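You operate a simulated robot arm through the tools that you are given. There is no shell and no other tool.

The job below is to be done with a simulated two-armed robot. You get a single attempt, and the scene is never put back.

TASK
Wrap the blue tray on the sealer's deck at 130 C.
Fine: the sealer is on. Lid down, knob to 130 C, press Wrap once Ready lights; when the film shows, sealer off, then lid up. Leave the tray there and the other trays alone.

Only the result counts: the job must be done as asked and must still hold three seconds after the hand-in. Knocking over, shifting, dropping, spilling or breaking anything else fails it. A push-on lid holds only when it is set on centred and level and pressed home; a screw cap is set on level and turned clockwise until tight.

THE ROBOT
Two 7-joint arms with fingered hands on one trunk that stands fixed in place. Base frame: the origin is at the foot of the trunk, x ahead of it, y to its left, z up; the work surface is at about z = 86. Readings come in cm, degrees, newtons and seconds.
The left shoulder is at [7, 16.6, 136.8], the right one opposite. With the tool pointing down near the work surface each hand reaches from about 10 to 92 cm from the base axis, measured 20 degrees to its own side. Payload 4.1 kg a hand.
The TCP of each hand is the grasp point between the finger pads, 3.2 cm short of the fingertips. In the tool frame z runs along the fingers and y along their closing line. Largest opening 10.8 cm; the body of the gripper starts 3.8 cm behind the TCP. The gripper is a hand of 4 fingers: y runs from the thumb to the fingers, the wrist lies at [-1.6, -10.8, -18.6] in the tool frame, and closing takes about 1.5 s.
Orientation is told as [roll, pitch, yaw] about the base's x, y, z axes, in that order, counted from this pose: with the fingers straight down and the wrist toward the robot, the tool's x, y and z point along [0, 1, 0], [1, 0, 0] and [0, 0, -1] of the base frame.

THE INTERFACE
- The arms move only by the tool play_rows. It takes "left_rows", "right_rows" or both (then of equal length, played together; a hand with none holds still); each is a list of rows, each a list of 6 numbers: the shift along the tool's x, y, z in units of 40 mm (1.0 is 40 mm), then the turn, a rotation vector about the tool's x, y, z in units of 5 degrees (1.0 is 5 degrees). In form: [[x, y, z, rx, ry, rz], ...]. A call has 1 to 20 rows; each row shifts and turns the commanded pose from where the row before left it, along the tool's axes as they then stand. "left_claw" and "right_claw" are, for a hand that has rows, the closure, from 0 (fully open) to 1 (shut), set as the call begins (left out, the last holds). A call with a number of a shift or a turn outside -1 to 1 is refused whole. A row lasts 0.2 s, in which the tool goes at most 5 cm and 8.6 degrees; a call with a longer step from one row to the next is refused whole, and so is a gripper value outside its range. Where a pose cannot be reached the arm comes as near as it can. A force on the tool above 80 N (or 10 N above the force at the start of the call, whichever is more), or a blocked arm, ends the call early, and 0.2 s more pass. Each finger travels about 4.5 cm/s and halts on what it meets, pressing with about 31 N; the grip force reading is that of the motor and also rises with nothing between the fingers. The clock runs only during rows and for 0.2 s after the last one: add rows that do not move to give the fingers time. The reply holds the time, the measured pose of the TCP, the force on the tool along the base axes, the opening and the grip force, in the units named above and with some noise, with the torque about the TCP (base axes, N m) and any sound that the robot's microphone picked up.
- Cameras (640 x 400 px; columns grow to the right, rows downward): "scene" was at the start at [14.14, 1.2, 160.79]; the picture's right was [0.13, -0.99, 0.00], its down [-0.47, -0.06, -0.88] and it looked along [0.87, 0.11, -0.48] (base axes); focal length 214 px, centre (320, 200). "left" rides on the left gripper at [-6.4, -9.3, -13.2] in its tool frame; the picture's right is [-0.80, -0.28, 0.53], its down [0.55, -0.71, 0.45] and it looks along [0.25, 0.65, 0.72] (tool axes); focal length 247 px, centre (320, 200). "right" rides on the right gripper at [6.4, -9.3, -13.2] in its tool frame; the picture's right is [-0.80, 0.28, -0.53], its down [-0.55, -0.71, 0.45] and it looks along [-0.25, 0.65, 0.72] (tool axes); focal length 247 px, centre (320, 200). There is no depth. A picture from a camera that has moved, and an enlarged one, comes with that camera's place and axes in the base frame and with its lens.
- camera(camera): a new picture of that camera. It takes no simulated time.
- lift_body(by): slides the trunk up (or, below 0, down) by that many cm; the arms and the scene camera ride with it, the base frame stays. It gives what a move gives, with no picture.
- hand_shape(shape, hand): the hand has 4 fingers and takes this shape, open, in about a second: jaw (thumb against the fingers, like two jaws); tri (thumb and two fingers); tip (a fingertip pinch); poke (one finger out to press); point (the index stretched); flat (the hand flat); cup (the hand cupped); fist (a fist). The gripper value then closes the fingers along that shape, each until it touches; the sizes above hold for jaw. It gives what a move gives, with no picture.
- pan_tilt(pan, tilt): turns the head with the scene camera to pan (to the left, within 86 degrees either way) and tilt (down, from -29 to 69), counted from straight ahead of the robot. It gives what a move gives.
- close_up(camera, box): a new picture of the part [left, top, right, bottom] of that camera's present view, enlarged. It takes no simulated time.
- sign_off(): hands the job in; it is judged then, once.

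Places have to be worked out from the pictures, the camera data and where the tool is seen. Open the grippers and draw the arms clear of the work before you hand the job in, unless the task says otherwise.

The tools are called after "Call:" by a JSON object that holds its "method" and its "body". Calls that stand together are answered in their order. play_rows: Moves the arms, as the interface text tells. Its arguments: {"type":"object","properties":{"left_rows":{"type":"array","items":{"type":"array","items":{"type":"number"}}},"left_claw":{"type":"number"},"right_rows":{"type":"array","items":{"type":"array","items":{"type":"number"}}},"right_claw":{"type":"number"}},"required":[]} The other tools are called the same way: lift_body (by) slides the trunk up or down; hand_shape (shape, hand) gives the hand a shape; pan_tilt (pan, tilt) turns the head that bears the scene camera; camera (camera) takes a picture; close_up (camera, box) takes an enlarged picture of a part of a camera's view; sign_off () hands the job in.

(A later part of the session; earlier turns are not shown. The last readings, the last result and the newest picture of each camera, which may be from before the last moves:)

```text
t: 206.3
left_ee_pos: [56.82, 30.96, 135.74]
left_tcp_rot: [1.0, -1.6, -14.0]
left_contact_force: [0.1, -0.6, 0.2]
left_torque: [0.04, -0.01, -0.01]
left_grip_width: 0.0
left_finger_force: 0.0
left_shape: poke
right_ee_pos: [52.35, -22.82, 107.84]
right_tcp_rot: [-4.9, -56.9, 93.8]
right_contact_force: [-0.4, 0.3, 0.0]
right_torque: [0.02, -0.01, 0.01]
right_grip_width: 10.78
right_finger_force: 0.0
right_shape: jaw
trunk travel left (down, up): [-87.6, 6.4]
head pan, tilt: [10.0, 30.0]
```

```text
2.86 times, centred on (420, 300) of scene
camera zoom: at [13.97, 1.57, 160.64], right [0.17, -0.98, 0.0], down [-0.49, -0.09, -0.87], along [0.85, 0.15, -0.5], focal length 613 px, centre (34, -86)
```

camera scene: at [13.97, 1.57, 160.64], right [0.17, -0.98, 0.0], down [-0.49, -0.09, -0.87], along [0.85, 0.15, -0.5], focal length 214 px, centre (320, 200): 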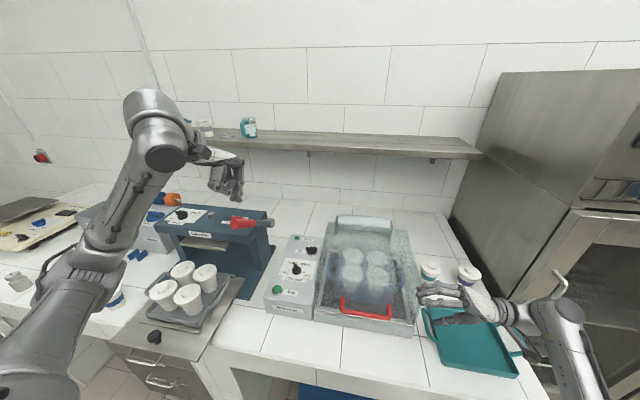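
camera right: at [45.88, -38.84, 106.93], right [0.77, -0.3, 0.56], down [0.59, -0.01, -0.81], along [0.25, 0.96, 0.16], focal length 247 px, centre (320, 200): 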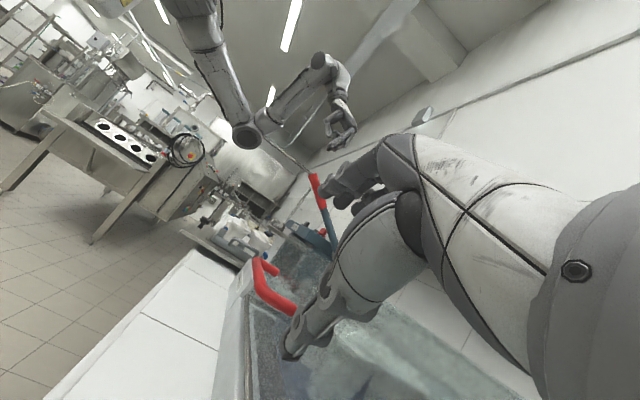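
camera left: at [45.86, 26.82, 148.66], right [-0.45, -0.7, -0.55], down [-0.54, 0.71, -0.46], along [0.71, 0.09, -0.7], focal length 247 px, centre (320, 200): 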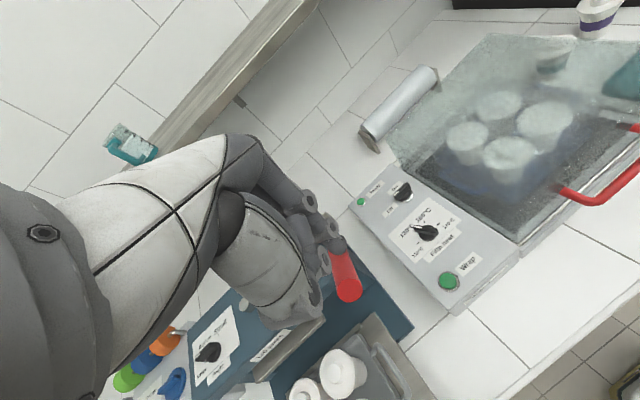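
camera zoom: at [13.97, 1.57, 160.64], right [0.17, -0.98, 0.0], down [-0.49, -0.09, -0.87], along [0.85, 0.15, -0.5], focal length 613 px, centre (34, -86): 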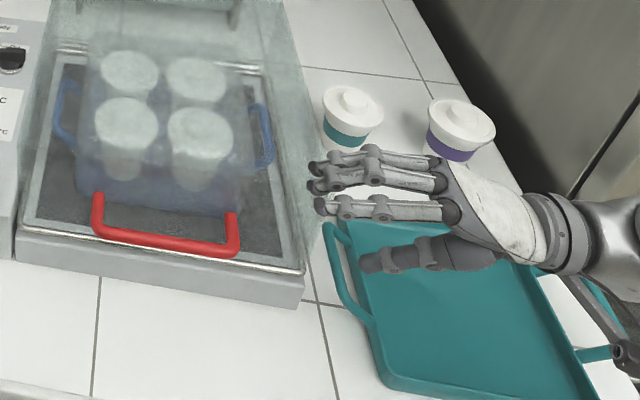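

The bar is at about (53.2, z 100.1), running from y=-11.5 to 1.5. I'll lower the open hand level with it, still to the right of the handle.

Call:
{"method": "play_rows", "body": {"right_rows": [[-0.042, -0.447, 0.47, 0, 0, 0], [-0.042, -0.447, 0.47, 0, 0, 0], [-0.042, -0.447, 0.47, 0, 0, 0], [0, 0, 0, 0, 0, 0]]}}

Call:
{"method": "close_up", "body": {"camera": "right", "box": [200, 160, 420, 400]}}

Call:
{"method": "close_up", "body": {"camera": "scene", "box": [320, 230, 520, 370]}}

```text
t: 207.3
left_ee_pos: [56.78, 31.04, 135.82]
left_tcp_rot: [0.9, -1.6, -14.0]
left_contact_force: [0.7, -0.3, -0.3]
left_torque: [0.0, 0.0, 0.01]
left_grip_width: 0.0
left_finger_force: 0.0
left_shape: poke
right_ee_pos: [53.19, -21.11, 100.36]
right_tcp_rot: [-4.8, -56.8, 93.8]
right_contact_force: [0.1, -0.4, -0.4]
right_torque: [-0.03, 0.02, -0.01]
right_grip_width: 10.79
right_finger_force: 0.0
right_shape: jaw
trunk travel left (down, up): [-87.6, 6.4]
head pan, tilt: [10.0, 30.0]
```

```text
1.67 times, centred on (310, 280) of right
camera zoom: at [46.72, -37.04, 99.44], right [0.77, -0.3, 0.56], down [0.59, -0.01, -0.81], along [0.25, 0.96, 0.16], focal length 412 px, centre (337, 67)
```

zoom: 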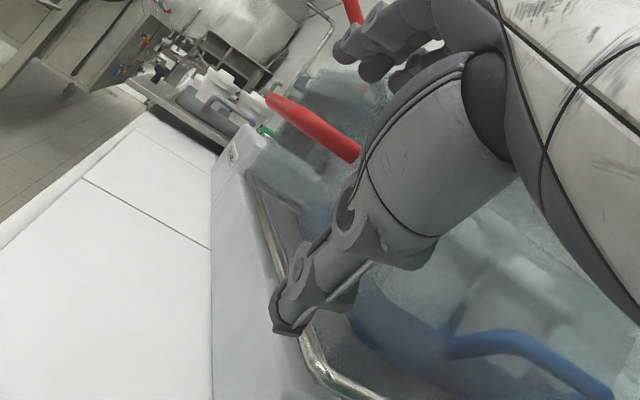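

```text
2.86 times, centred on (420, 300) of scene
camera zoom: at [14.0, 1.59, 160.63], right [0.17, -0.98, 0.0], down [-0.49, -0.09, -0.87], along [0.85, 0.15, -0.5], focal length 613 px, centre (34, -86)
```

zoom: 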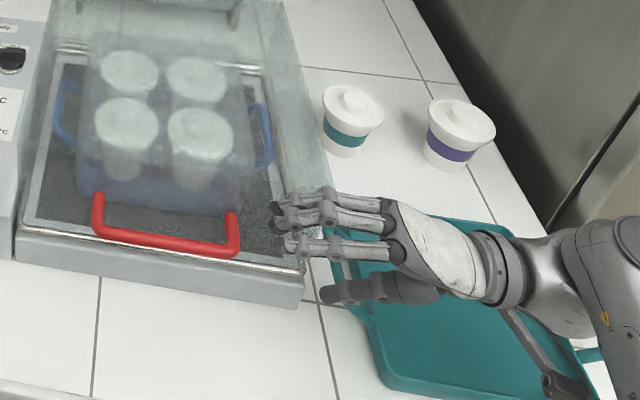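

The finger row reaches close to the lid's front face, so I'll shift back 1.2 cm. Then I slide the hand left so the thumb goes under the bar and the fingers over it.

Call:
{"method": "play_rows", "body": {"right_rows": [[0.3, 0, 0, 0, 0, 0], [0, 0.27, 0.42, 0, 0, 0], [0, 0.27, 0.42, 0, 0, 0], [0, 0.27, 0.42, 0, 0, 0], [0, 0, 0, 0, 0, 0]]}}

Call:
{"method": "close_up", "body": {"camera": "right", "box": [200, 60, 440, 340]}}

Call:
{"method": "close_up", "body": {"camera": "scene", "box": [320, 250, 450, 350]}}

Call:
{"method": "close_up", "body": {"camera": "left", "box": [520, 60, 640, 260]}}

```text
t: 208.5
left_ee_pos: [56.88, 31.0, 135.86]
left_tcp_rot: [0.9, -1.5, -14.0]
left_contact_force: [0.1, 0.0, 0.4]
left_torque: [-0.01, 0.0, 0.02]
left_grip_width: 0.0
left_finger_force: 0.0
left_shape: poke
right_ee_pos: [52.0, -14.95, 100.49]
right_tcp_rot: [-4.9, -56.9, 93.7]
right_contact_force: [0.8, 0.1, -0.1]
right_torque: [0.0, -0.01, 0.0]
right_grip_width: 10.79
right_finger_force: 0.1
right_shape: jaw
trunk travel left (down, up): [-87.6, 6.4]
head pan, tilt: [10.0, 30.0]
```

```text
1.43 times, centred on (320, 200) of right
camera zoom: at [45.55, -31.01, 99.44], right [0.77, -0.3, 0.56], down [0.59, -0.01, -0.81], along [0.25, 0.96, 0.16], focal length 353 px, centre (320, 200)
```

zoom: 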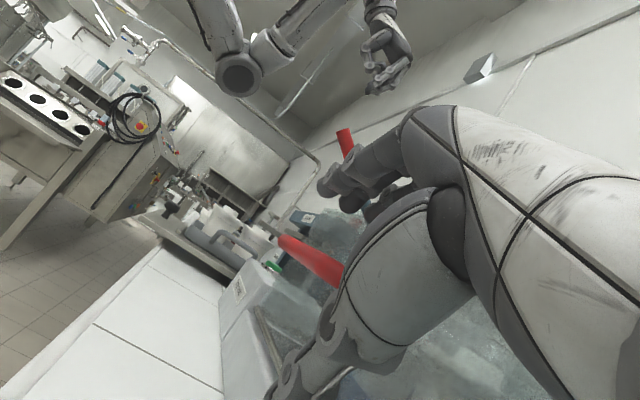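

```text
4.00 times, centred on (385, 300) of scene
camera zoom: at [14.03, 1.57, 160.63], right [0.17, -0.98, 0.0], down [-0.49, -0.09, -0.87], along [0.85, 0.15, -0.5], focal length 858 px, centre (60, -200)
```

zoom: 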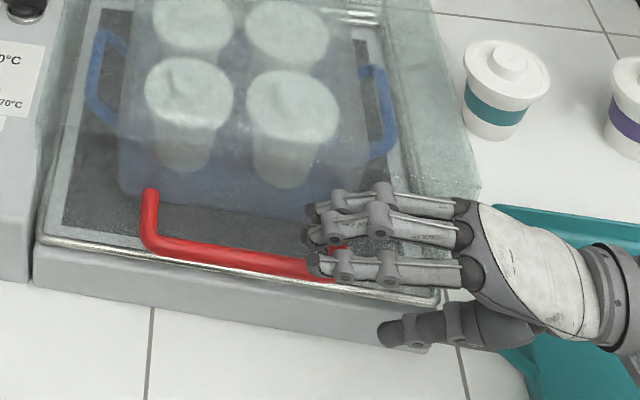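

```text
2.00 times, centred on (580, 160) of left
camera zoom: at [45.91, 26.82, 148.65], right [-0.45, -0.7, -0.55], down [-0.54, 0.71, -0.46], along [0.71, 0.09, -0.7], focal length 494 px, centre (-200, 280)
```

zoom: 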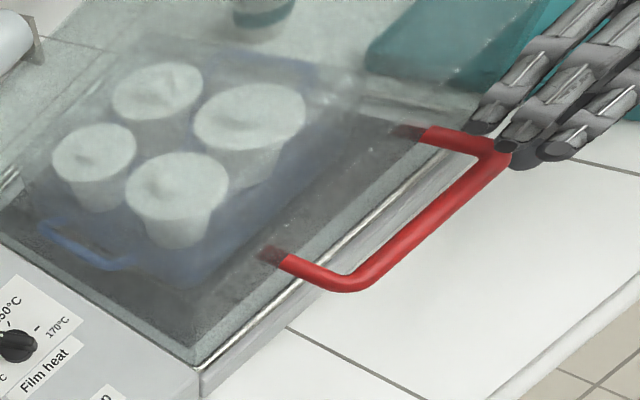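

The fingers are over the bar and the thumb is below. I'll slide about 5.5 cm further left and then close gently on the bar.

Call:
{"method": "play_rows", "body": {"right_rows": [[0, 0.25, 0.385, 0, 0, 0], [0, 0.25, 0.385, 0, 0, 0], [0, 0.25, 0.385, 0, 0, 0], [0, 0, 0, 0, 0, 0]]}}

Call:
{"method": "close_up", "body": {"camera": "left", "box": [520, 60, 640, 260]}}

Call:
{"method": "close_up", "body": {"camera": "scene", "box": [320, 250, 450, 350]}}

```text
t: 209.5
left_ee_pos: [56.83, 31.02, 135.9]
left_tcp_rot: [0.8, -1.6, -14.0]
left_contact_force: [0.2, -0.4, 0.8]
left_torque: [0.0, 0.01, -0.01]
left_grip_width: 0.0
left_finger_force: 0.1
left_shape: poke
right_ee_pos: [52.09, -9.37, 100.35]
right_tcp_rot: [-4.9, -56.9, 93.8]
right_contact_force: [-0.1, 0.0, -1.2]
right_torque: [-0.02, 0.0, 0.02]
right_grip_width: 10.79
right_finger_force: 0.0
right_shape: jaw
trunk travel left (down, up): [-87.6, 6.4]
head pan, tilt: [10.0, 30.0]
```

```text
2.00 times, centred on (580, 160) of left
camera zoom: at [45.89, 26.83, 148.65], right [-0.45, -0.7, -0.55], down [-0.54, 0.71, -0.46], along [0.71, 0.09, -0.7], focal length 494 px, centre (-200, 280)
```

zoom: 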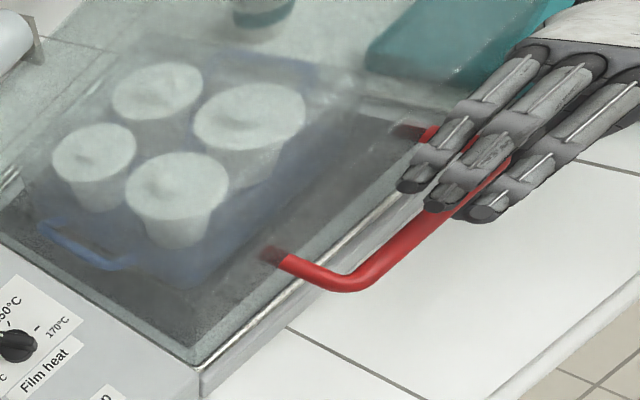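

```text
4.00 times, centred on (385, 300) of scene
camera zoom: at [14.01, 1.58, 160.63], right [0.17, -0.98, 0.0], down [-0.49, -0.09, -0.87], along [0.85, 0.15, -0.5], focal length 858 px, centre (60, -200)
```

zoom: 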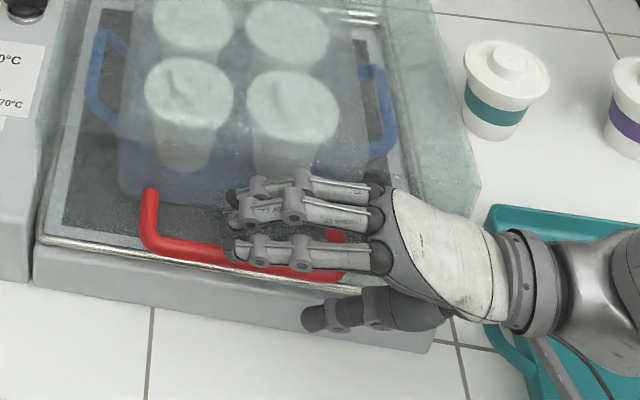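

The thumb is right under the bar and the fingers are across the top. I'll close on it now.

Call:
{"method": "play_rows", "body": {"right_rows": [[0, 0, 0, 0, 0, 0], [0, 0, 0, 0, 0, 0], [0, 0, 0, 0, 0, 0], [0, 0, 0, 0, 0, 0], [0, 0, 0, 0, 0, 0], [0, 0, 0, 0, 0, 0], [0, 0, 0, 0, 0, 0], [0, 0, 0, 0, 0, 0]], "right_claw": 1}}

Call:
{"method": "close_up", "body": {"camera": "left", "box": [520, 60, 640, 260]}}

Call:
{"method": "close_up", "body": {"camera": "scene", "box": [320, 250, 450, 350]}}

```text
t: 211.3
left_ee_pos: [56.84, 31.04, 135.8]
left_tcp_rot: [0.9, -1.8, -14.0]
left_contact_force: [0.3, -0.8, 0.4]
left_torque: [-0.03, 0.01, 0.02]
left_grip_width: 0.02
left_finger_force: 0.2
left_shape: poke
right_ee_pos: [52.04, -9.34, 100.46]
right_tcp_rot: [-4.9, -57.0, 93.9]
right_contact_force: [-2.4, 0.7, 2.9]
right_torque: [0.4, -0.02, -0.12]
right_grip_width: 0.7
right_finger_force: 31.4
right_shape: jaw
trunk travel left (down, up): [-87.6, 6.4]
head pan, tilt: [10.0, 30.0]
```

```text
2.00 times, centred on (580, 160) of left
camera zoom: at [45.79, 26.87, 148.68], right [-0.45, -0.7, -0.55], down [-0.54, 0.71, -0.46], along [0.71, 0.09, -0.69], focal length 494 px, centre (-200, 280)
```

zoom: 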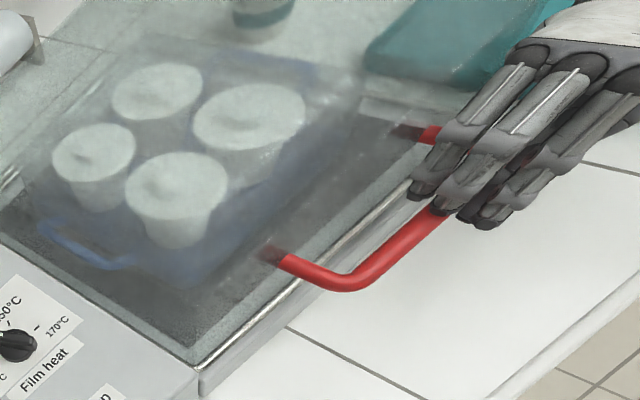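

```text
4.00 times, centred on (385, 300) of scene
camera zoom: at [13.9, 1.63, 160.65], right [0.17, -0.98, 0.0], down [-0.49, -0.09, -0.87], along [0.85, 0.15, -0.5], focal length 858 px, centre (60, -200)
```

zoom: 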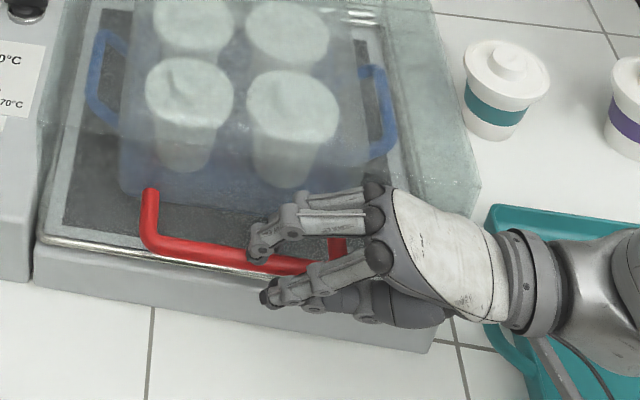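

The hand has closed round the bar with the thumb underneath. I'll lift 3 cm along the opening arc and check that the lid follows.

Call:
{"method": "play_rows", "body": {"right_rows": [[-0.09, 0.305, -0.197, 0, 0, 0], [-0.1, 0.305, -0.197, 0, 0, 0], [0, 0, 0, 0, 0, 0]]}}

Call:
{"method": "close_up", "body": {"camera": "left", "box": [480, 40, 640, 260]}}

Call:
{"method": "close_up", "body": {"camera": "scene", "box": [300, 220, 460, 350]}}

```text
t: 212.1
left_ee_pos: [56.79, 31.13, 135.87]
left_tcp_rot: [0.9, -1.8, -14.0]
left_contact_force: [0.4, 0.5, -0.5]
left_torque: [0.03, 0.01, -0.01]
left_grip_width: 0.0
left_finger_force: 0.1
left_shape: poke
right_ee_pos: [52.74, -9.35, 103.34]
right_tcp_rot: [-5.0, -56.9, 93.8]
right_contact_force: [-3.9, 1.3, 0.3]
right_torque: [0.26, 0.04, -0.08]
right_grip_width: 0.62
right_finger_force: 31.5
right_shape: jaw
trunk travel left (down, up): [-87.6, 6.4]
head pan, tilt: [10.0, 30.0]
```

```text
1.82 times, centred on (560, 150) of left
camera zoom: at [45.79, 26.87, 148.67], right [-0.45, -0.7, -0.55], down [-0.54, 0.71, -0.46], along [0.71, 0.09, -0.69], focal length 449 px, centre (-116, 291)
```

zoom: 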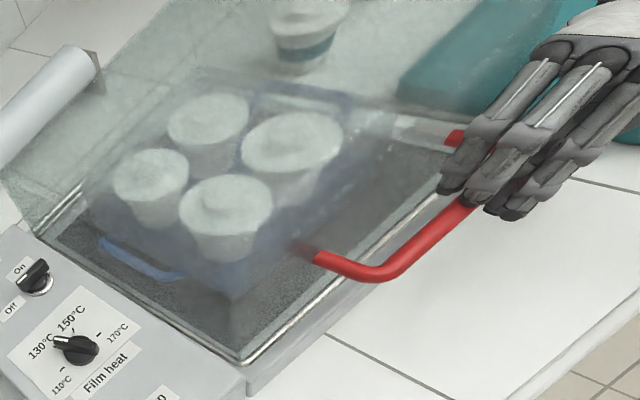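

```text
3.08 times, centred on (380, 285) of scene
camera zoom: at [13.9, 1.63, 160.64], right [0.17, -0.98, 0.0], down [-0.49, -0.09, -0.87], along [0.85, 0.15, -0.5], focal length 660 px, centre (135, -62)
```

zoom: 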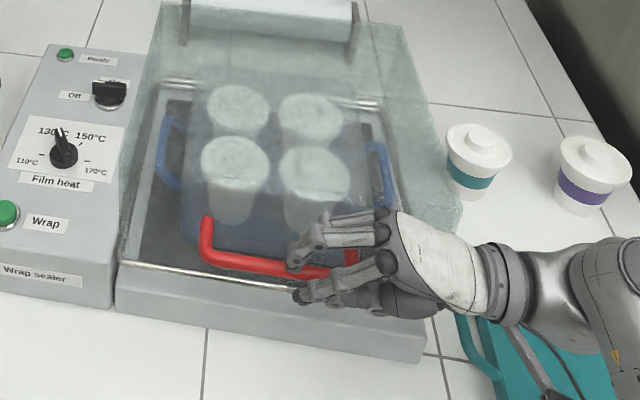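

The lid follows with only about 4 N. I'll continue along the arc for another 16°.

Call:
{"method": "play_rows", "body": {"right_rows": [[-0.107, 0.26, -0.168, 0, 0, 0], [-0.118, 0.257, -0.166, 0, 0, 0], [-0.128, 0.253, -0.164, 0, 0, 0], [-0.139, 0.249, -0.161, 0, 0, 0], [-0.149, 0.245, -0.158, 0, 0, 0], [-0.159, 0.24, -0.155, 0, 0, 0], [-0.169, 0.236, -0.152, 0, 0, 0], [-0.179, 0.231, -0.149, 0, 0, 0], [0, 0, 0, 0, 0, 0]]}}

Call:
{"method": "close_up", "body": {"camera": "left", "box": [440, 20, 640, 260]}}

Call:
{"method": "close_up", "body": {"camera": "scene", "box": [300, 200, 500, 350]}}

```text
t: 214.1
left_ee_pos: [56.65, 31.04, 135.99]
left_tcp_rot: [1.0, -1.7, -14.0]
left_contact_force: [-0.2, -0.2, -0.1]
left_torque: [0.03, -0.02, 0.0]
left_grip_width: 0.0
left_finger_force: 0.0
left_shape: poke
right_ee_pos: [56.85, -9.49, 112.84]
right_tcp_rot: [-4.8, -56.8, 93.7]
right_contact_force: [-3.7, 1.7, 0.4]
right_torque: [0.14, 0.03, -0.08]
right_grip_width: 0.53
right_finger_force: 30.8
right_shape: jaw
trunk travel left (down, up): [-87.6, 6.4]
head pan, tilt: [10.0, 30.0]
```

```text
1.67 times, centred on (540, 140) of left
camera zoom: at [45.79, 26.89, 148.67], right [-0.45, -0.7, -0.55], down [-0.54, 0.71, -0.46], along [0.71, 0.09, -0.69], focal length 412 px, centre (-47, 300)
```

zoom: 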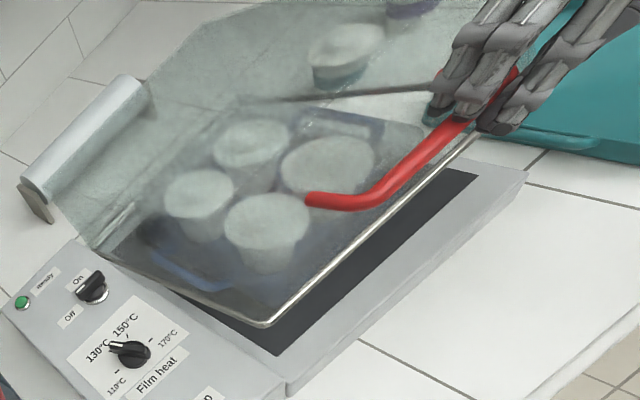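

```text
2.67 times, centred on (400, 275) of scene
camera zoom: at [13.9, 1.65, 160.64], right [0.17, -0.98, 0.0], down [-0.49, -0.09, -0.87], along [0.85, 0.15, -0.5], focal length 572 px, centre (107, 0)
```

zoom: 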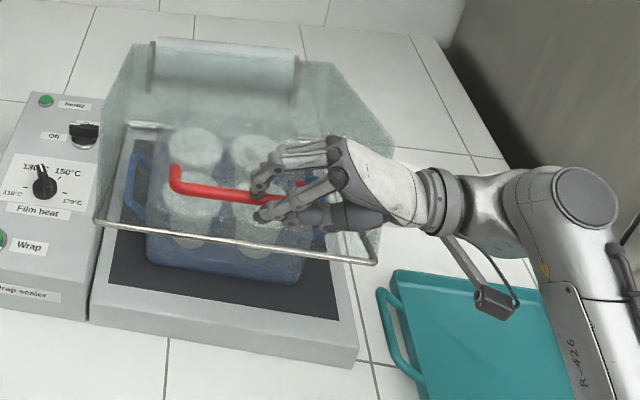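

The lid is rising smoothly, now about 20° open, and the wrapped tray stays on the deck. I'll continue another 16°.

Call:
{"method": "play_rows", "body": {"right_rows": [[-0.187, 0.226, -0.146, 0, 0, 0], [-0.196, 0.22, -0.142, 0, 0, 0], [-0.205, 0.2145, -0.138, 0, 0, 0], [-0.214, 0.2085, -0.134, 0, 0, 0], [-0.223, 0.202, -0.13, 0, 0, 0], [-0.231, 0.1955, -0.126, 0, 0, 0], [-0.239, 0.1885, -0.121, 0, 0, 0], [-0.247, 0.1815, -0.117, 0, 0, 0], [0, 0, 0, 0, 0, 0]]}}

Call:
{"method": "close_up", "body": {"camera": "left", "box": [400, 0, 640, 260]}}

Call:
{"method": "close_up", "body": {"camera": "scene", "box": [300, 180, 500, 330]}}

```text
t: 216.1
left_ee_pos: [56.76, 31.12, 135.84]
left_tcp_rot: [1.0, -1.7, -14.0]
left_contact_force: [-0.6, 1.2, -0.7]
left_torque: [-0.04, 0.02, 0.02]
left_grip_width: 0.03
left_finger_force: 0.0
left_shape: poke
right_ee_pos: [63.54, -9.48, 121.01]
right_tcp_rot: [-4.8, -56.9, 93.8]
right_contact_force: [-1.4, 0.5, 2.0]
right_torque: [0.0, 0.02, 0.0]
right_grip_width: 0.48
right_finger_force: 30.9
right_shape: jaw
trunk travel left (down, up): [-87.6, 6.4]
head pan, tilt: [10.0, 30.0]
```

```text
1.54 times, centred on (520, 130) of left
camera zoom: at [45.83, 26.83, 148.67], right [-0.45, -0.7, -0.55], down [-0.54, 0.71, -0.46], along [0.71, 0.09, -0.7], focal length 380 px, centre (12, 308)
```

zoom: 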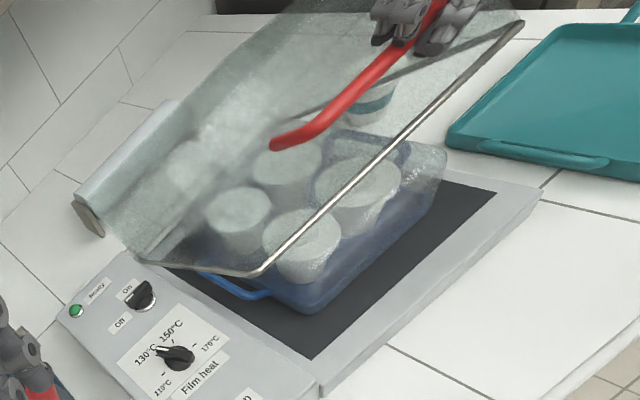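

```text
2.67 times, centred on (400, 255) of scene
camera zoom: at [13.95, 1.58, 160.64], right [0.17, -0.98, 0.0], down [-0.49, -0.09, -0.87], along [0.85, 0.15, -0.5], focal length 572 px, centre (107, 53)
```

zoom: 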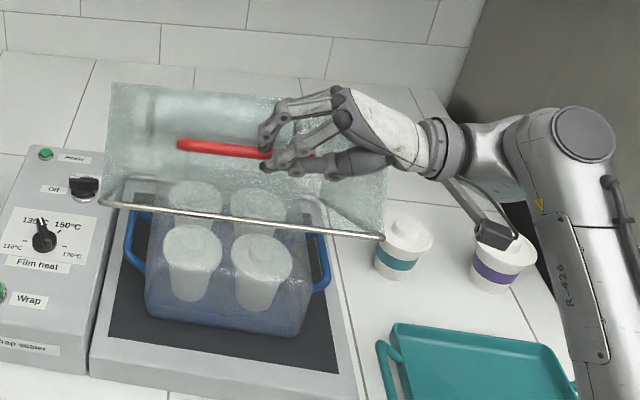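

The film clearly wraps the tray, and the lid is at about 38°. I'll carry on another 16° while the hand still follows easily.

Call:
{"method": "play_rows", "body": {"right_rows": [[-0.255, 0.1735, -0.111, 0, 0, 0], [-0.2615, 0.166, -0.1065, 0, 0, 0], [-0.268, 0.158, -0.1015, 0, 0, 0], [-0.275, 0.15, -0.096, 0, 0, 0], [-0.281, 0.142, -0.091, 0, 0, 0], [-0.287, 0.134, -0.0855, 0, 0, 0], [-0.292, 0.125, -0.08, 0, 0, 0], [-0.297, 0.117, -0.0745, 0, 0, 0], [0, 0, 0, 0, 0, 0]]}}

Call:
{"method": "camera", "body": {"camera": "scene"}}

Call:
{"method": "close_up", "body": {"camera": "scene", "box": [300, 150, 500, 310]}}

Call:
{"method": "camera", "body": {"camera": "left"}}

```text
t: 218.1
left_ee_pos: [56.87, 31.0, 135.94]
left_tcp_rot: [0.9, -1.6, -13.9]
left_contact_force: [-1.6, -0.3, 0.1]
left_torque: [0.01, 0.03, 0.0]
left_grip_width: 0.01
left_finger_force: 0.3
left_shape: poke
right_ee_pos: [72.13, -9.39, 126.96]
right_tcp_rot: [-4.8, -56.8, 93.8]
right_contact_force: [-0.6, 0.6, -0.1]
right_torque: [0.03, -0.01, 0.0]
right_grip_width: 0.45
right_finger_force: 30.6
right_shape: jaw
trunk travel left (down, up): [-87.6, 6.4]
head pan, tilt: [10.0, 30.0]
```

```text
taken
camera scene: at [13.98, 1.59, 160.63], right [0.17, -0.98, 0.0], down [-0.49, -0.09, -0.87], along [0.85, 0.15, -0.5], focal length 214 px, centre (320, 200)
```

scene: 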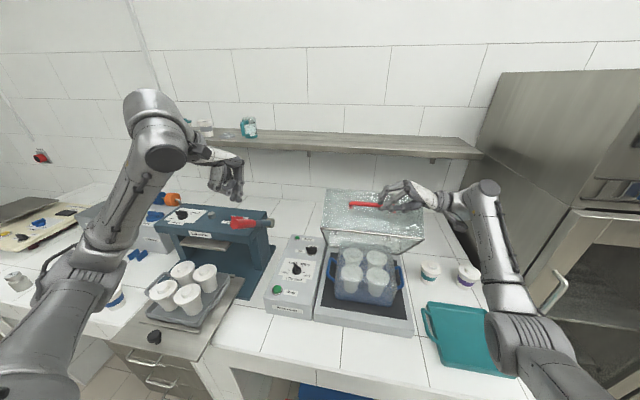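

```text
2.50 times, centred on (400, 230) of scene
camera zoom: at [13.98, 1.59, 160.63], right [0.17, -0.98, 0.0], down [-0.49, -0.09, -0.87], along [0.85, 0.15, -0.5], focal length 536 px, centre (120, 125)
```

zoom: 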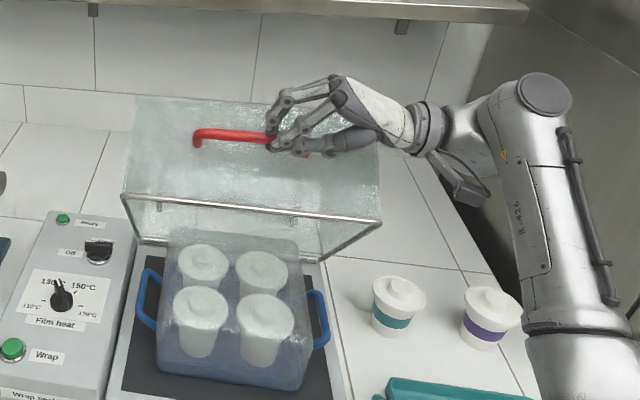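

```text
taken
camera left: at [45.86, 26.83, 148.66], right [-0.45, -0.7, -0.55], down [-0.54, 0.71, -0.46], along [0.71, 0.09, -0.7], focal length 247 px, centre (320, 200)
```

left: 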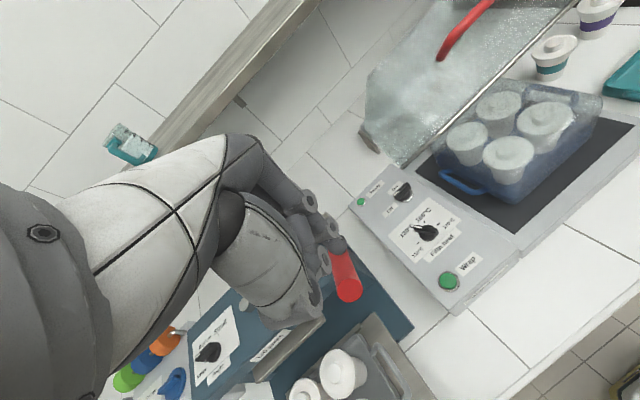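

The lid is around 53° open with no resistance. I'll continue as far as the arm comfortably reaches.

Call:
{"method": "play_rows", "body": {"right_rows": [[-0.3015, 0.108, -0.069, 0, 0, 0], [-0.306, 0.099, -0.063, 0, 0, 0], [-0.31, 0.09, -0.057, 0, 0, 0], [-0.313, 0.081, -0.051, 0, 0, 0], [0, 0, 0, 0, 0, 0]]}}

Call:
{"method": "close_up", "body": {"camera": "scene", "box": [300, 150, 500, 310]}}

```text
t: 219.3
left_ee_pos: [56.83, 30.96, 135.73]
left_tcp_rot: [0.9, -1.6, -14.0]
left_contact_force: [-0.2, -0.3, -0.5]
left_torque: [-0.01, -0.01, 0.03]
left_grip_width: 0.0
left_finger_force: 0.1
left_shape: poke
right_ee_pos: [76.87, -9.46, 128.98]
right_tcp_rot: [-4.8, -56.9, 93.9]
right_contact_force: [0.9, 0.4, 0.6]
right_torque: [-0.02, -0.03, -0.01]
right_grip_width: 0.43
right_finger_force: 30.7
right_shape: jaw
trunk travel left (down, up): [-87.6, 6.4]
head pan, tilt: [10.0, 30.0]
```

```text
2.50 times, centred on (400, 230) of scene
camera zoom: at [14.0, 1.58, 160.63], right [0.17, -0.98, 0.0], down [-0.49, -0.09, -0.87], along [0.85, 0.15, -0.5], focal length 536 px, centre (120, 125)
```

zoom: 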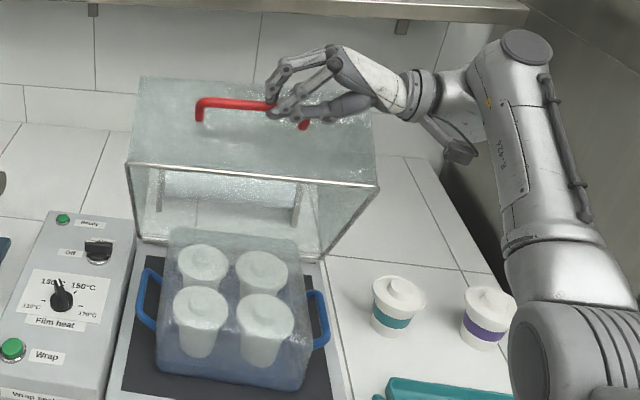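

Still in reach with no force. I'll try a few more degrees in the same way.

Call:
{"method": "play_rows", "body": {"right_rows": [[-0.3165, 0.072, -0.045, 0, 0, 0], [-0.319, 0.0625, -0.039, 0, 0, 0], [-0.3215, 0.053, -0.033, 0, 0, 0], [-0.3235, 0.0435, -0.027, 0, 0, 0], [0, 0, 0, 0, 0, 0]]}}

Call:
{"method": "close_up", "body": {"camera": "scene", "box": [300, 150, 500, 310]}}

```text
t: 220.5
left_ee_pos: [56.87, 31.01, 135.72]
left_tcp_rot: [0.9, -1.7, -14.0]
left_contact_force: [0.3, 0.3, 0.2]
left_torque: [0.01, 0.01, 0.0]
left_grip_width: 0.0
left_finger_force: 0.0
left_shape: poke
right_ee_pos: [79.72, -9.64, 130.12]
right_tcp_rot: [-4.8, -56.8, 93.8]
right_contact_force: [0.2, -1.1, -0.8]
right_torque: [-0.04, -0.02, -0.02]
right_grip_width: 0.42
right_finger_force: 31.1
right_shape: jaw
right hand out of reach, approached as far as the arm can: row 3, 4
trunk travel left (down, up): [-87.6, 6.4]
head pan, tilt: [10.0, 30.0]
```

```text
2.50 times, centred on (400, 230) of scene
camera zoom: at [14.06, 1.6, 160.63], right [0.17, -0.98, 0.0], down [-0.49, -0.09, -0.87], along [0.85, 0.15, -0.5], focal length 536 px, centre (120, 125)
```

zoom: 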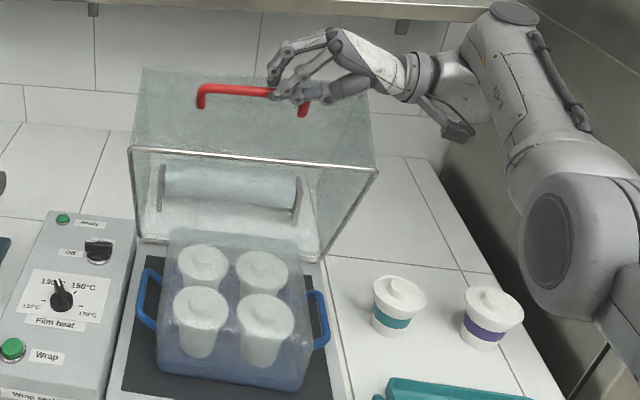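

The arm is at its reach with the lid about 65° up. I'll open the hand and check that the lid stays before withdrawing.

Call:
{"method": "play_rows", "body": {"right_rows": [[0, 0, 0, 0, 0, 0], [0, 0, 0, 0, 0, 0], [0, 0, 0, 0, 0, 0], [0, 0, 0, 0, 0, 0], [0, 0, 0, 0, 0, 0], [0, 0, 0, 0, 0, 0], [0, 0, 0, 0, 0, 0], [0, 0, 0, 0, 0, 0], [0, 0, 0, 0, 0, 0], [0, 0, 0, 0, 0, 0]], "right_claw": 0}}

Call:
{"method": "close_up", "body": {"camera": "scene", "box": [300, 130, 480, 280]}}

Call:
{"method": "close_up", "body": {"camera": "right", "box": [160, 60, 480, 400]}}

```text
t: 222.7
left_ee_pos: [56.82, 31.06, 135.87]
left_tcp_rot: [0.9, -1.7, -14.0]
left_contact_force: [0.9, 0.5, -0.7]
left_torque: [0.02, 0.01, 0.0]
left_grip_width: 0.0
left_finger_force: 0.0
left_shape: poke
right_ee_pos: [79.67, -9.71, 130.14]
right_tcp_rot: [-4.9, -56.9, 93.8]
right_contact_force: [0.0, -0.3, 5.7]
right_torque: [-0.05, -0.03, -0.02]
right_grip_width: 10.56
right_finger_force: 0.1
right_shape: jaw
trunk travel left (down, up): [-87.6, 6.4]
head pan, tilt: [10.0, 30.0]
```

```text
2.67 times, centred on (390, 205) of scene
camera zoom: at [13.91, 1.61, 160.64], right [0.17, -0.98, 0.0], down [-0.49, -0.09, -0.87], along [0.85, 0.15, -0.5], focal length 572 px, centre (133, 187)
```

zoom: 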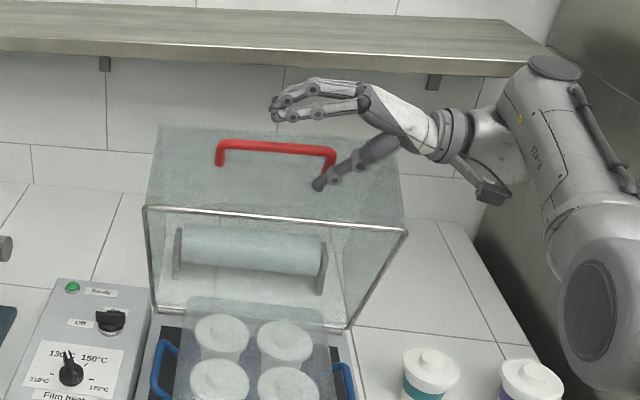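

```text
1.18 times, centred on (320, 230) of right
camera zoom: at [73.14, -25.71, 129.21], right [0.77, -0.3, 0.56], down [0.59, -0.01, -0.81], along [0.25, 0.96, 0.16], focal length 291 px, centre (320, 165)
```

zoom: 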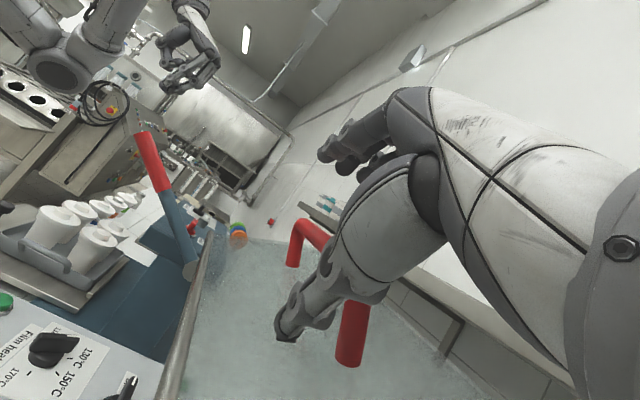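

The lid stays up by itself, and the opened thumb only rests lightly on it. I'll close the hand a touch and slide it out to the right, the way it came in.

Call:
{"method": "play_rows", "body": {"right_rows": [[0, 0, 0, 0, 0, 0], [0, 0, 0, 0, 0, 0], [0.1, 0, 0, 0, 0, 0], [0.05, -0.2, -0.31, 0, 0, 0], [0, -0.27, -0.42, 0, 0, 0], [0, -0.27, -0.42, 0, 0, 0], [0, -0.27, -0.42, 0, 0, 0], [0, -0.27, -0.42, 0, 0, 0], [0, -0.27, -0.42, 0, 0, 0], [0, 0, 0, 0, 0, 0]], "right_claw": 0.22}}

Call:
{"method": "close_up", "body": {"camera": "scene", "box": [300, 130, 500, 290]}}

Call:
{"method": "camera", "body": {"camera": "left"}}

```text
t: 224.9
left_ee_pos: [56.97, 31.14, 135.71]
left_tcp_rot: [0.8, -1.6, -14.0]
left_contact_force: [0.2, -0.6, -0.3]
left_torque: [-0.01, 0.02, 0.01]
left_grip_width: 0.0
left_finger_force: 0.1
left_shape: poke
right_ee_pos: [77.47, -21.07, 130.24]
right_tcp_rot: [-4.6, -56.9, 93.8]
right_contact_force: [0.3, 0.9, -0.4]
right_torque: [0.04, 0.01, 0.01]
right_grip_width: 8.45
right_finger_force: 0.1
right_shape: jaw
right hand out of reach, approached as far as the arm can: row 7, 8, 9
trunk travel left (down, up): [-87.6, 6.4]
head pan, tilt: [10.0, 30.0]
```

```text
2.50 times, centred on (400, 210) of scene
camera zoom: at [14.05, 1.64, 160.63], right [0.17, -0.98, 0.0], down [-0.49, -0.09, -0.87], along [0.85, 0.15, -0.5], focal length 536 px, centre (120, 175)
```

zoom: 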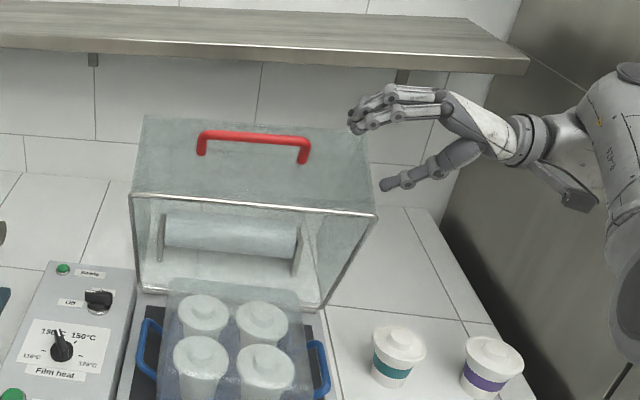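

```text
taken
camera left: at [45.93, 26.88, 148.63], right [-0.45, -0.7, -0.55], down [-0.54, 0.71, -0.46], along [0.71, 0.09, -0.7], focal length 247 px, centre (320, 200)
```

left: 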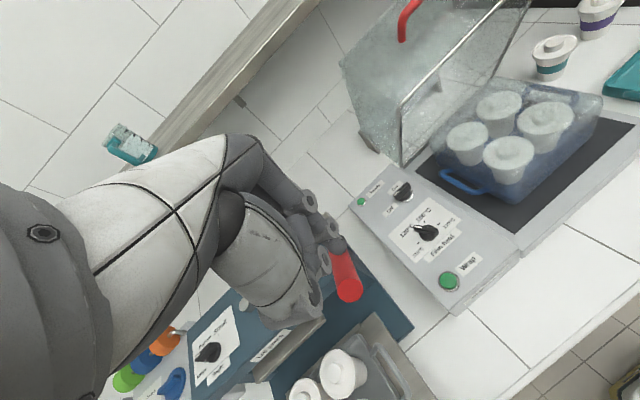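

The hand is out and the lid stands at about 66°, just about balanced, so it needs a push of some 15° more to its open stop. The left hand can reach that easily. I'll make a fist with it and bring it in front of the lid's rim at y≈7.

Call:
{"method": "hand_shape", "body": {"shape": "fist", "hand": "left"}}

Call:
{"method": "play_rows", "body": {"left_rows": [[-0.9, 0.5, 0, 0, 0, 0], [-0.9, 0.5, 0, 0, 0, 0], [-0.9, 0.5, 0, 0, 0, 0], [-0.9, 0.5, 0, 0, 0, 0], [-0.9, 0.5, 0, 0, 0, 0], [-0.9, 0.4, 0, 0, 0, 0], [0, 0, 0, 0, 0, 0]]}}

Call:
{"method": "camera", "body": {"camera": "scene"}}

Call:
{"method": "camera", "body": {"camera": "left"}}

```text
t: 225.8
left_ee_pos: [56.98, 30.98, 135.79]
left_tcp_rot: [0.9, -1.7, -14.0]
left_contact_force: [-0.4, -0.3, 0.1]
left_torque: [0.0, -0.03, 0.02]
left_grip_width: 0.0
left_finger_force: 0.0
left_shape: fist
right_ee_pos: [77.54, -21.16, 130.25]
right_tcp_rot: [-4.8, -57.0, 93.7]
right_contact_force: [0.5, -0.5, 1.4]
right_torque: [0.02, 0.0, 0.0]
right_grip_width: 8.44
right_finger_force: 0.1
right_shape: jaw
trunk travel left (down, up): [-87.6, 6.4]
head pan, tilt: [10.0, 30.0]
```

```text
t: 227.4
left_ee_pos: [62.9, 7.36, 135.87]
left_tcp_rot: [0.9, -1.7, -14.1]
left_contact_force: [-0.4, 0.5, 0.2]
left_torque: [-0.02, 0.0, -0.02]
left_grip_width: 0.02
left_finger_force: 0.1
left_shape: fist
right_ee_pos: [77.47, -21.06, 130.24]
right_tcp_rot: [-4.8, -56.8, 93.6]
right_contact_force: [-0.2, 0.3, -1.1]
right_torque: [0.0, 0.0, 0.0]
right_grip_width: 8.42
right_finger_force: 0.2
right_shape: jaw
trunk travel left (down, up): [-87.6, 6.4]
head pan, tilt: [10.0, 30.0]
```

```text
taken
camera scene: at [14.0, 1.7, 160.63], right [0.17, -0.98, 0.0], down [-0.49, -0.09, -0.87], along [0.85, 0.15, -0.5], focal length 214 px, centre (320, 200)
```

scene: 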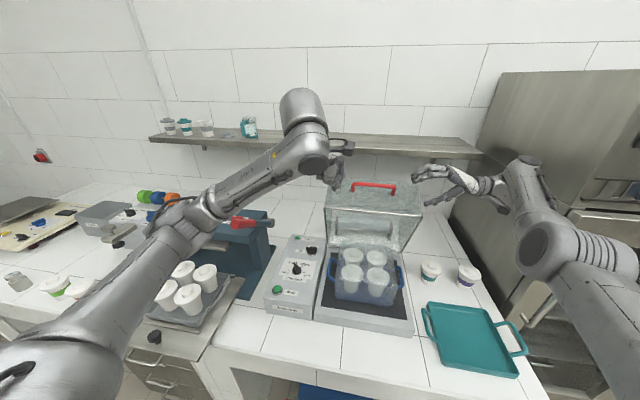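

```text
taken
camera left: at [51.91, 3.22, 148.62], right [-0.45, -0.7, -0.55], down [-0.54, 0.71, -0.46], along [0.71, 0.09, -0.7], focal length 247 px, centre (320, 200)
```

left: 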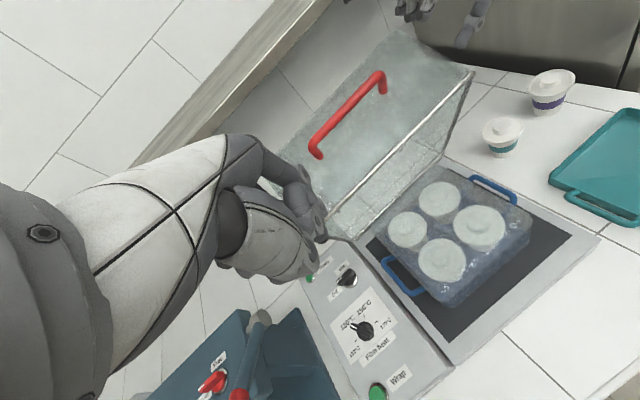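

Both arms are clear. I'll lower the left fist to rim height in front of the lid.

Call:
{"method": "play_rows", "body": {"left_rows": [[0, 0, 0.9, 0, 0, 0], [0, 0, 0.9, 0, 0, 0], [0, 0, 0.9, 0, 0, 0], [0, 0, 0.8, 0, 0, 0], [0, 0, 0, 0, 0, 0]]}}

Call:
{"method": "camera", "body": {"camera": "scene"}}

Call:
{"method": "camera", "body": {"camera": "left"}}

Call:
{"method": "camera", "body": {"camera": "right"}}

```text
t: 228.6
left_ee_pos: [63.29, 7.46, 121.78]
left_tcp_rot: [1.0, -1.6, -14.0]
left_contact_force: [-0.3, 0.1, 0.6]
left_torque: [-0.01, 0.04, 0.03]
left_grip_width: 0.0
left_finger_force: 0.0
left_shape: fist
right_ee_pos: [77.62, -21.03, 130.25]
right_tcp_rot: [-4.9, -56.9, 93.7]
right_contact_force: [-0.3, -0.3, 0.1]
right_torque: [-0.01, 0.02, 0.01]
right_grip_width: 8.43
right_finger_force: 0.1
right_shape: jaw
trunk travel left (down, up): [-87.6, 6.4]
head pan, tilt: [10.0, 30.0]
```

```text
taken
camera scene: at [14.01, 1.59, 160.63], right [0.17, -0.98, 0.0], down [-0.49, -0.09, -0.87], along [0.85, 0.15, -0.5], focal length 214 px, centre (320, 200)
```

scene: 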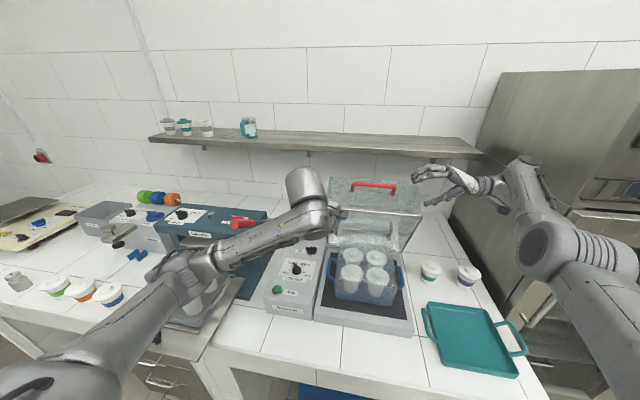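

```text
taken
camera left: at [52.27, 3.28, 134.55], right [-0.45, -0.7, -0.55], down [-0.54, 0.71, -0.46], along [0.71, 0.09, -0.7], focal length 247 px, centre (320, 200)
```

left: 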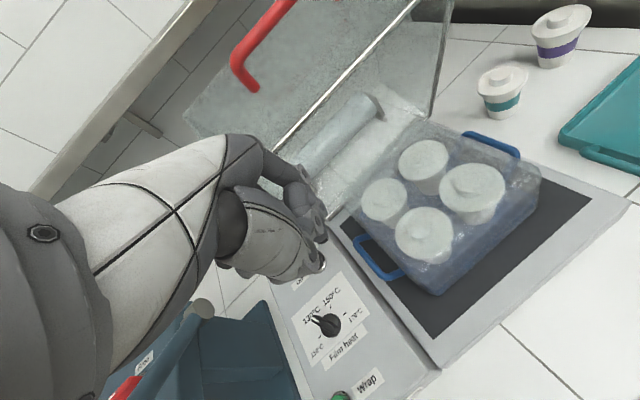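

```text
taken
camera right: at [71.04, -37.23, 129.3], right [0.77, -0.3, 0.56], down [0.59, -0.01, -0.81], along [0.25, 0.96, 0.16], focal length 247 px, centre (320, 200)
```

right: 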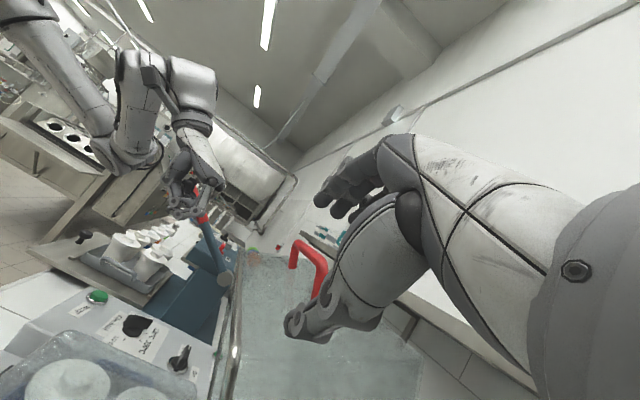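

The fist is in position in front of the rim. I'll push forward in small steps and watch the lid.

Call:
{"method": "play_rows", "body": {"left_rows": [[0.12, 0.48, 0, 0, 0, 0], [0.12, 0.48, 0, 0, 0, 0], [0.12, 0.48, 0, 0, 0, 0], [0.06, 0.24, 0, 0, 0, 0], [0, 0, 0, 0, 0, 0]]}}

Call:
{"method": "camera", "body": {"camera": "left"}}

Call:
{"method": "close_up", "body": {"camera": "scene", "box": [260, 130, 460, 290]}}

```text
t: 229.8
left_ee_pos: [70.38, 7.57, 122.13]
left_tcp_rot: [0.9, -1.6, -14.1]
left_contact_force: [0.1, 0.2, 0.7]
left_torque: [0.0, -0.01, 0.0]
left_grip_width: 0.0
left_finger_force: 0.1
left_shape: fist
right_ee_pos: [77.58, -21.23, 130.37]
right_tcp_rot: [-4.8, -56.9, 93.8]
right_contact_force: [-0.4, 1.2, -0.7]
right_torque: [0.01, 0.0, -0.01]
right_grip_width: 8.45
right_finger_force: 0.1
right_shape: jaw
trunk travel left (down, up): [-87.6, 6.4]
head pan, tilt: [10.0, 30.0]
```

```text
taken
camera left: at [59.3, 3.32, 134.86], right [-0.45, -0.7, -0.55], down [-0.54, 0.71, -0.46], along [0.71, 0.09, -0.7], focal length 247 px, centre (320, 200)
```

left: 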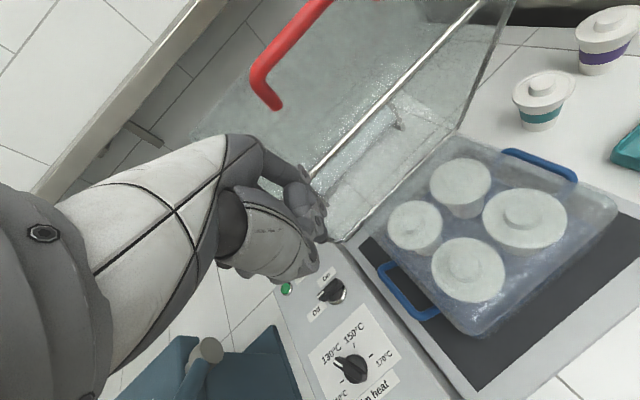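

```text
2.50 times, centred on (360, 210) of scene
camera zoom: at [14.01, 1.6, 160.63], right [0.17, -0.98, 0.0], down [-0.49, -0.09, -0.87], along [0.85, 0.15, -0.5], focal length 536 px, centre (220, 175)
```

zoom: 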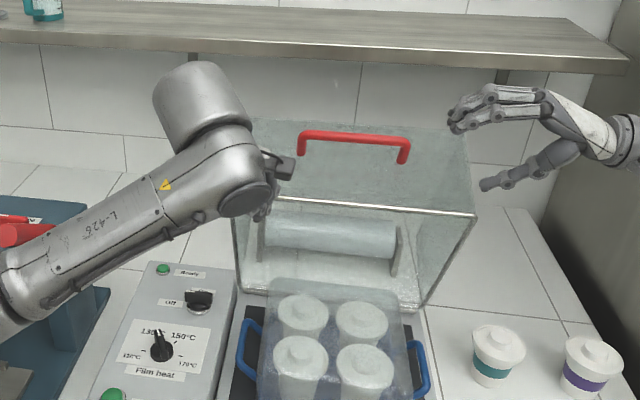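

No contact yet. I'll push forward another few centimetres.

Call:
{"method": "play_rows", "body": {"left_rows": [[0.06, 0.24, 0, 0, 0, 0], [0.06, 0.24, 0, 0, 0, 0], [0.06, 0.24, 0, 0, 0, 0], [0.06, 0.24, 0, 0, 0, 0], [0.06, 0.24, 0, 0, 0, 0], [0, 0, 0, 0, 0, 0]]}}

Call:
{"method": "camera", "body": {"camera": "left"}}

Call:
{"method": "close_up", "body": {"camera": "scene", "box": [260, 130, 460, 290]}}

```text
t: 231.2
left_ee_pos: [75.12, 7.44, 122.34]
left_tcp_rot: [0.9, -1.8, -14.2]
left_contact_force: [-3.1, 0.8, 9.5]
left_torque: [-0.11, -0.21, 0.0]
left_grip_width: 0.0
left_finger_force: 0.0
left_shape: fist
right_ee_pos: [77.31, -21.18, 130.33]
right_tcp_rot: [-4.9, -56.9, 93.9]
right_contact_force: [0.1, -0.2, -0.8]
right_torque: [0.0, -0.01, -0.01]
right_grip_width: 8.47
right_finger_force: 0.0
right_shape: jaw
trunk travel left (down, up): [-87.6, 6.4]
head pan, tilt: [10.0, 30.0]
```

```text
taken
camera left: at [64.05, 3.24, 135.17], right [-0.45, -0.7, -0.55], down [-0.54, 0.71, -0.46], along [0.71, 0.09, -0.69], focal length 247 px, centre (320, 200)
```

left: 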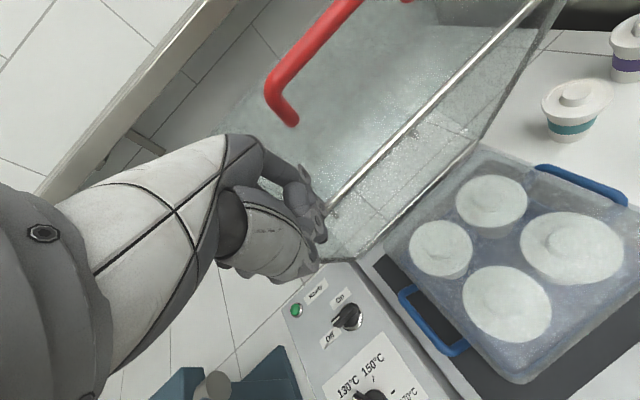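

```text
2.50 times, centred on (360, 210) of scene
camera zoom: at [13.79, 1.59, 160.67], right [0.17, -0.98, 0.0], down [-0.49, -0.09, -0.87], along [0.85, 0.15, -0.5], focal length 536 px, centre (220, 175)
```

zoom: 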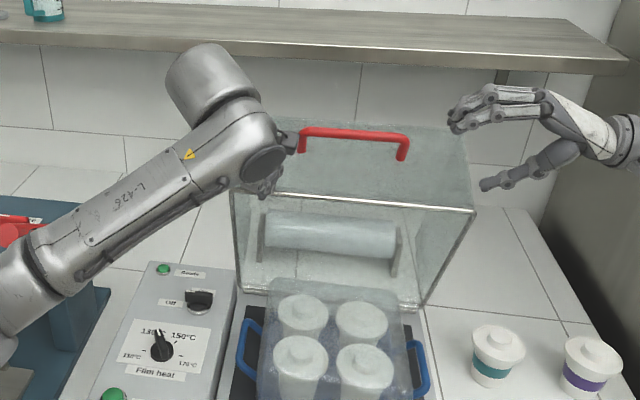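

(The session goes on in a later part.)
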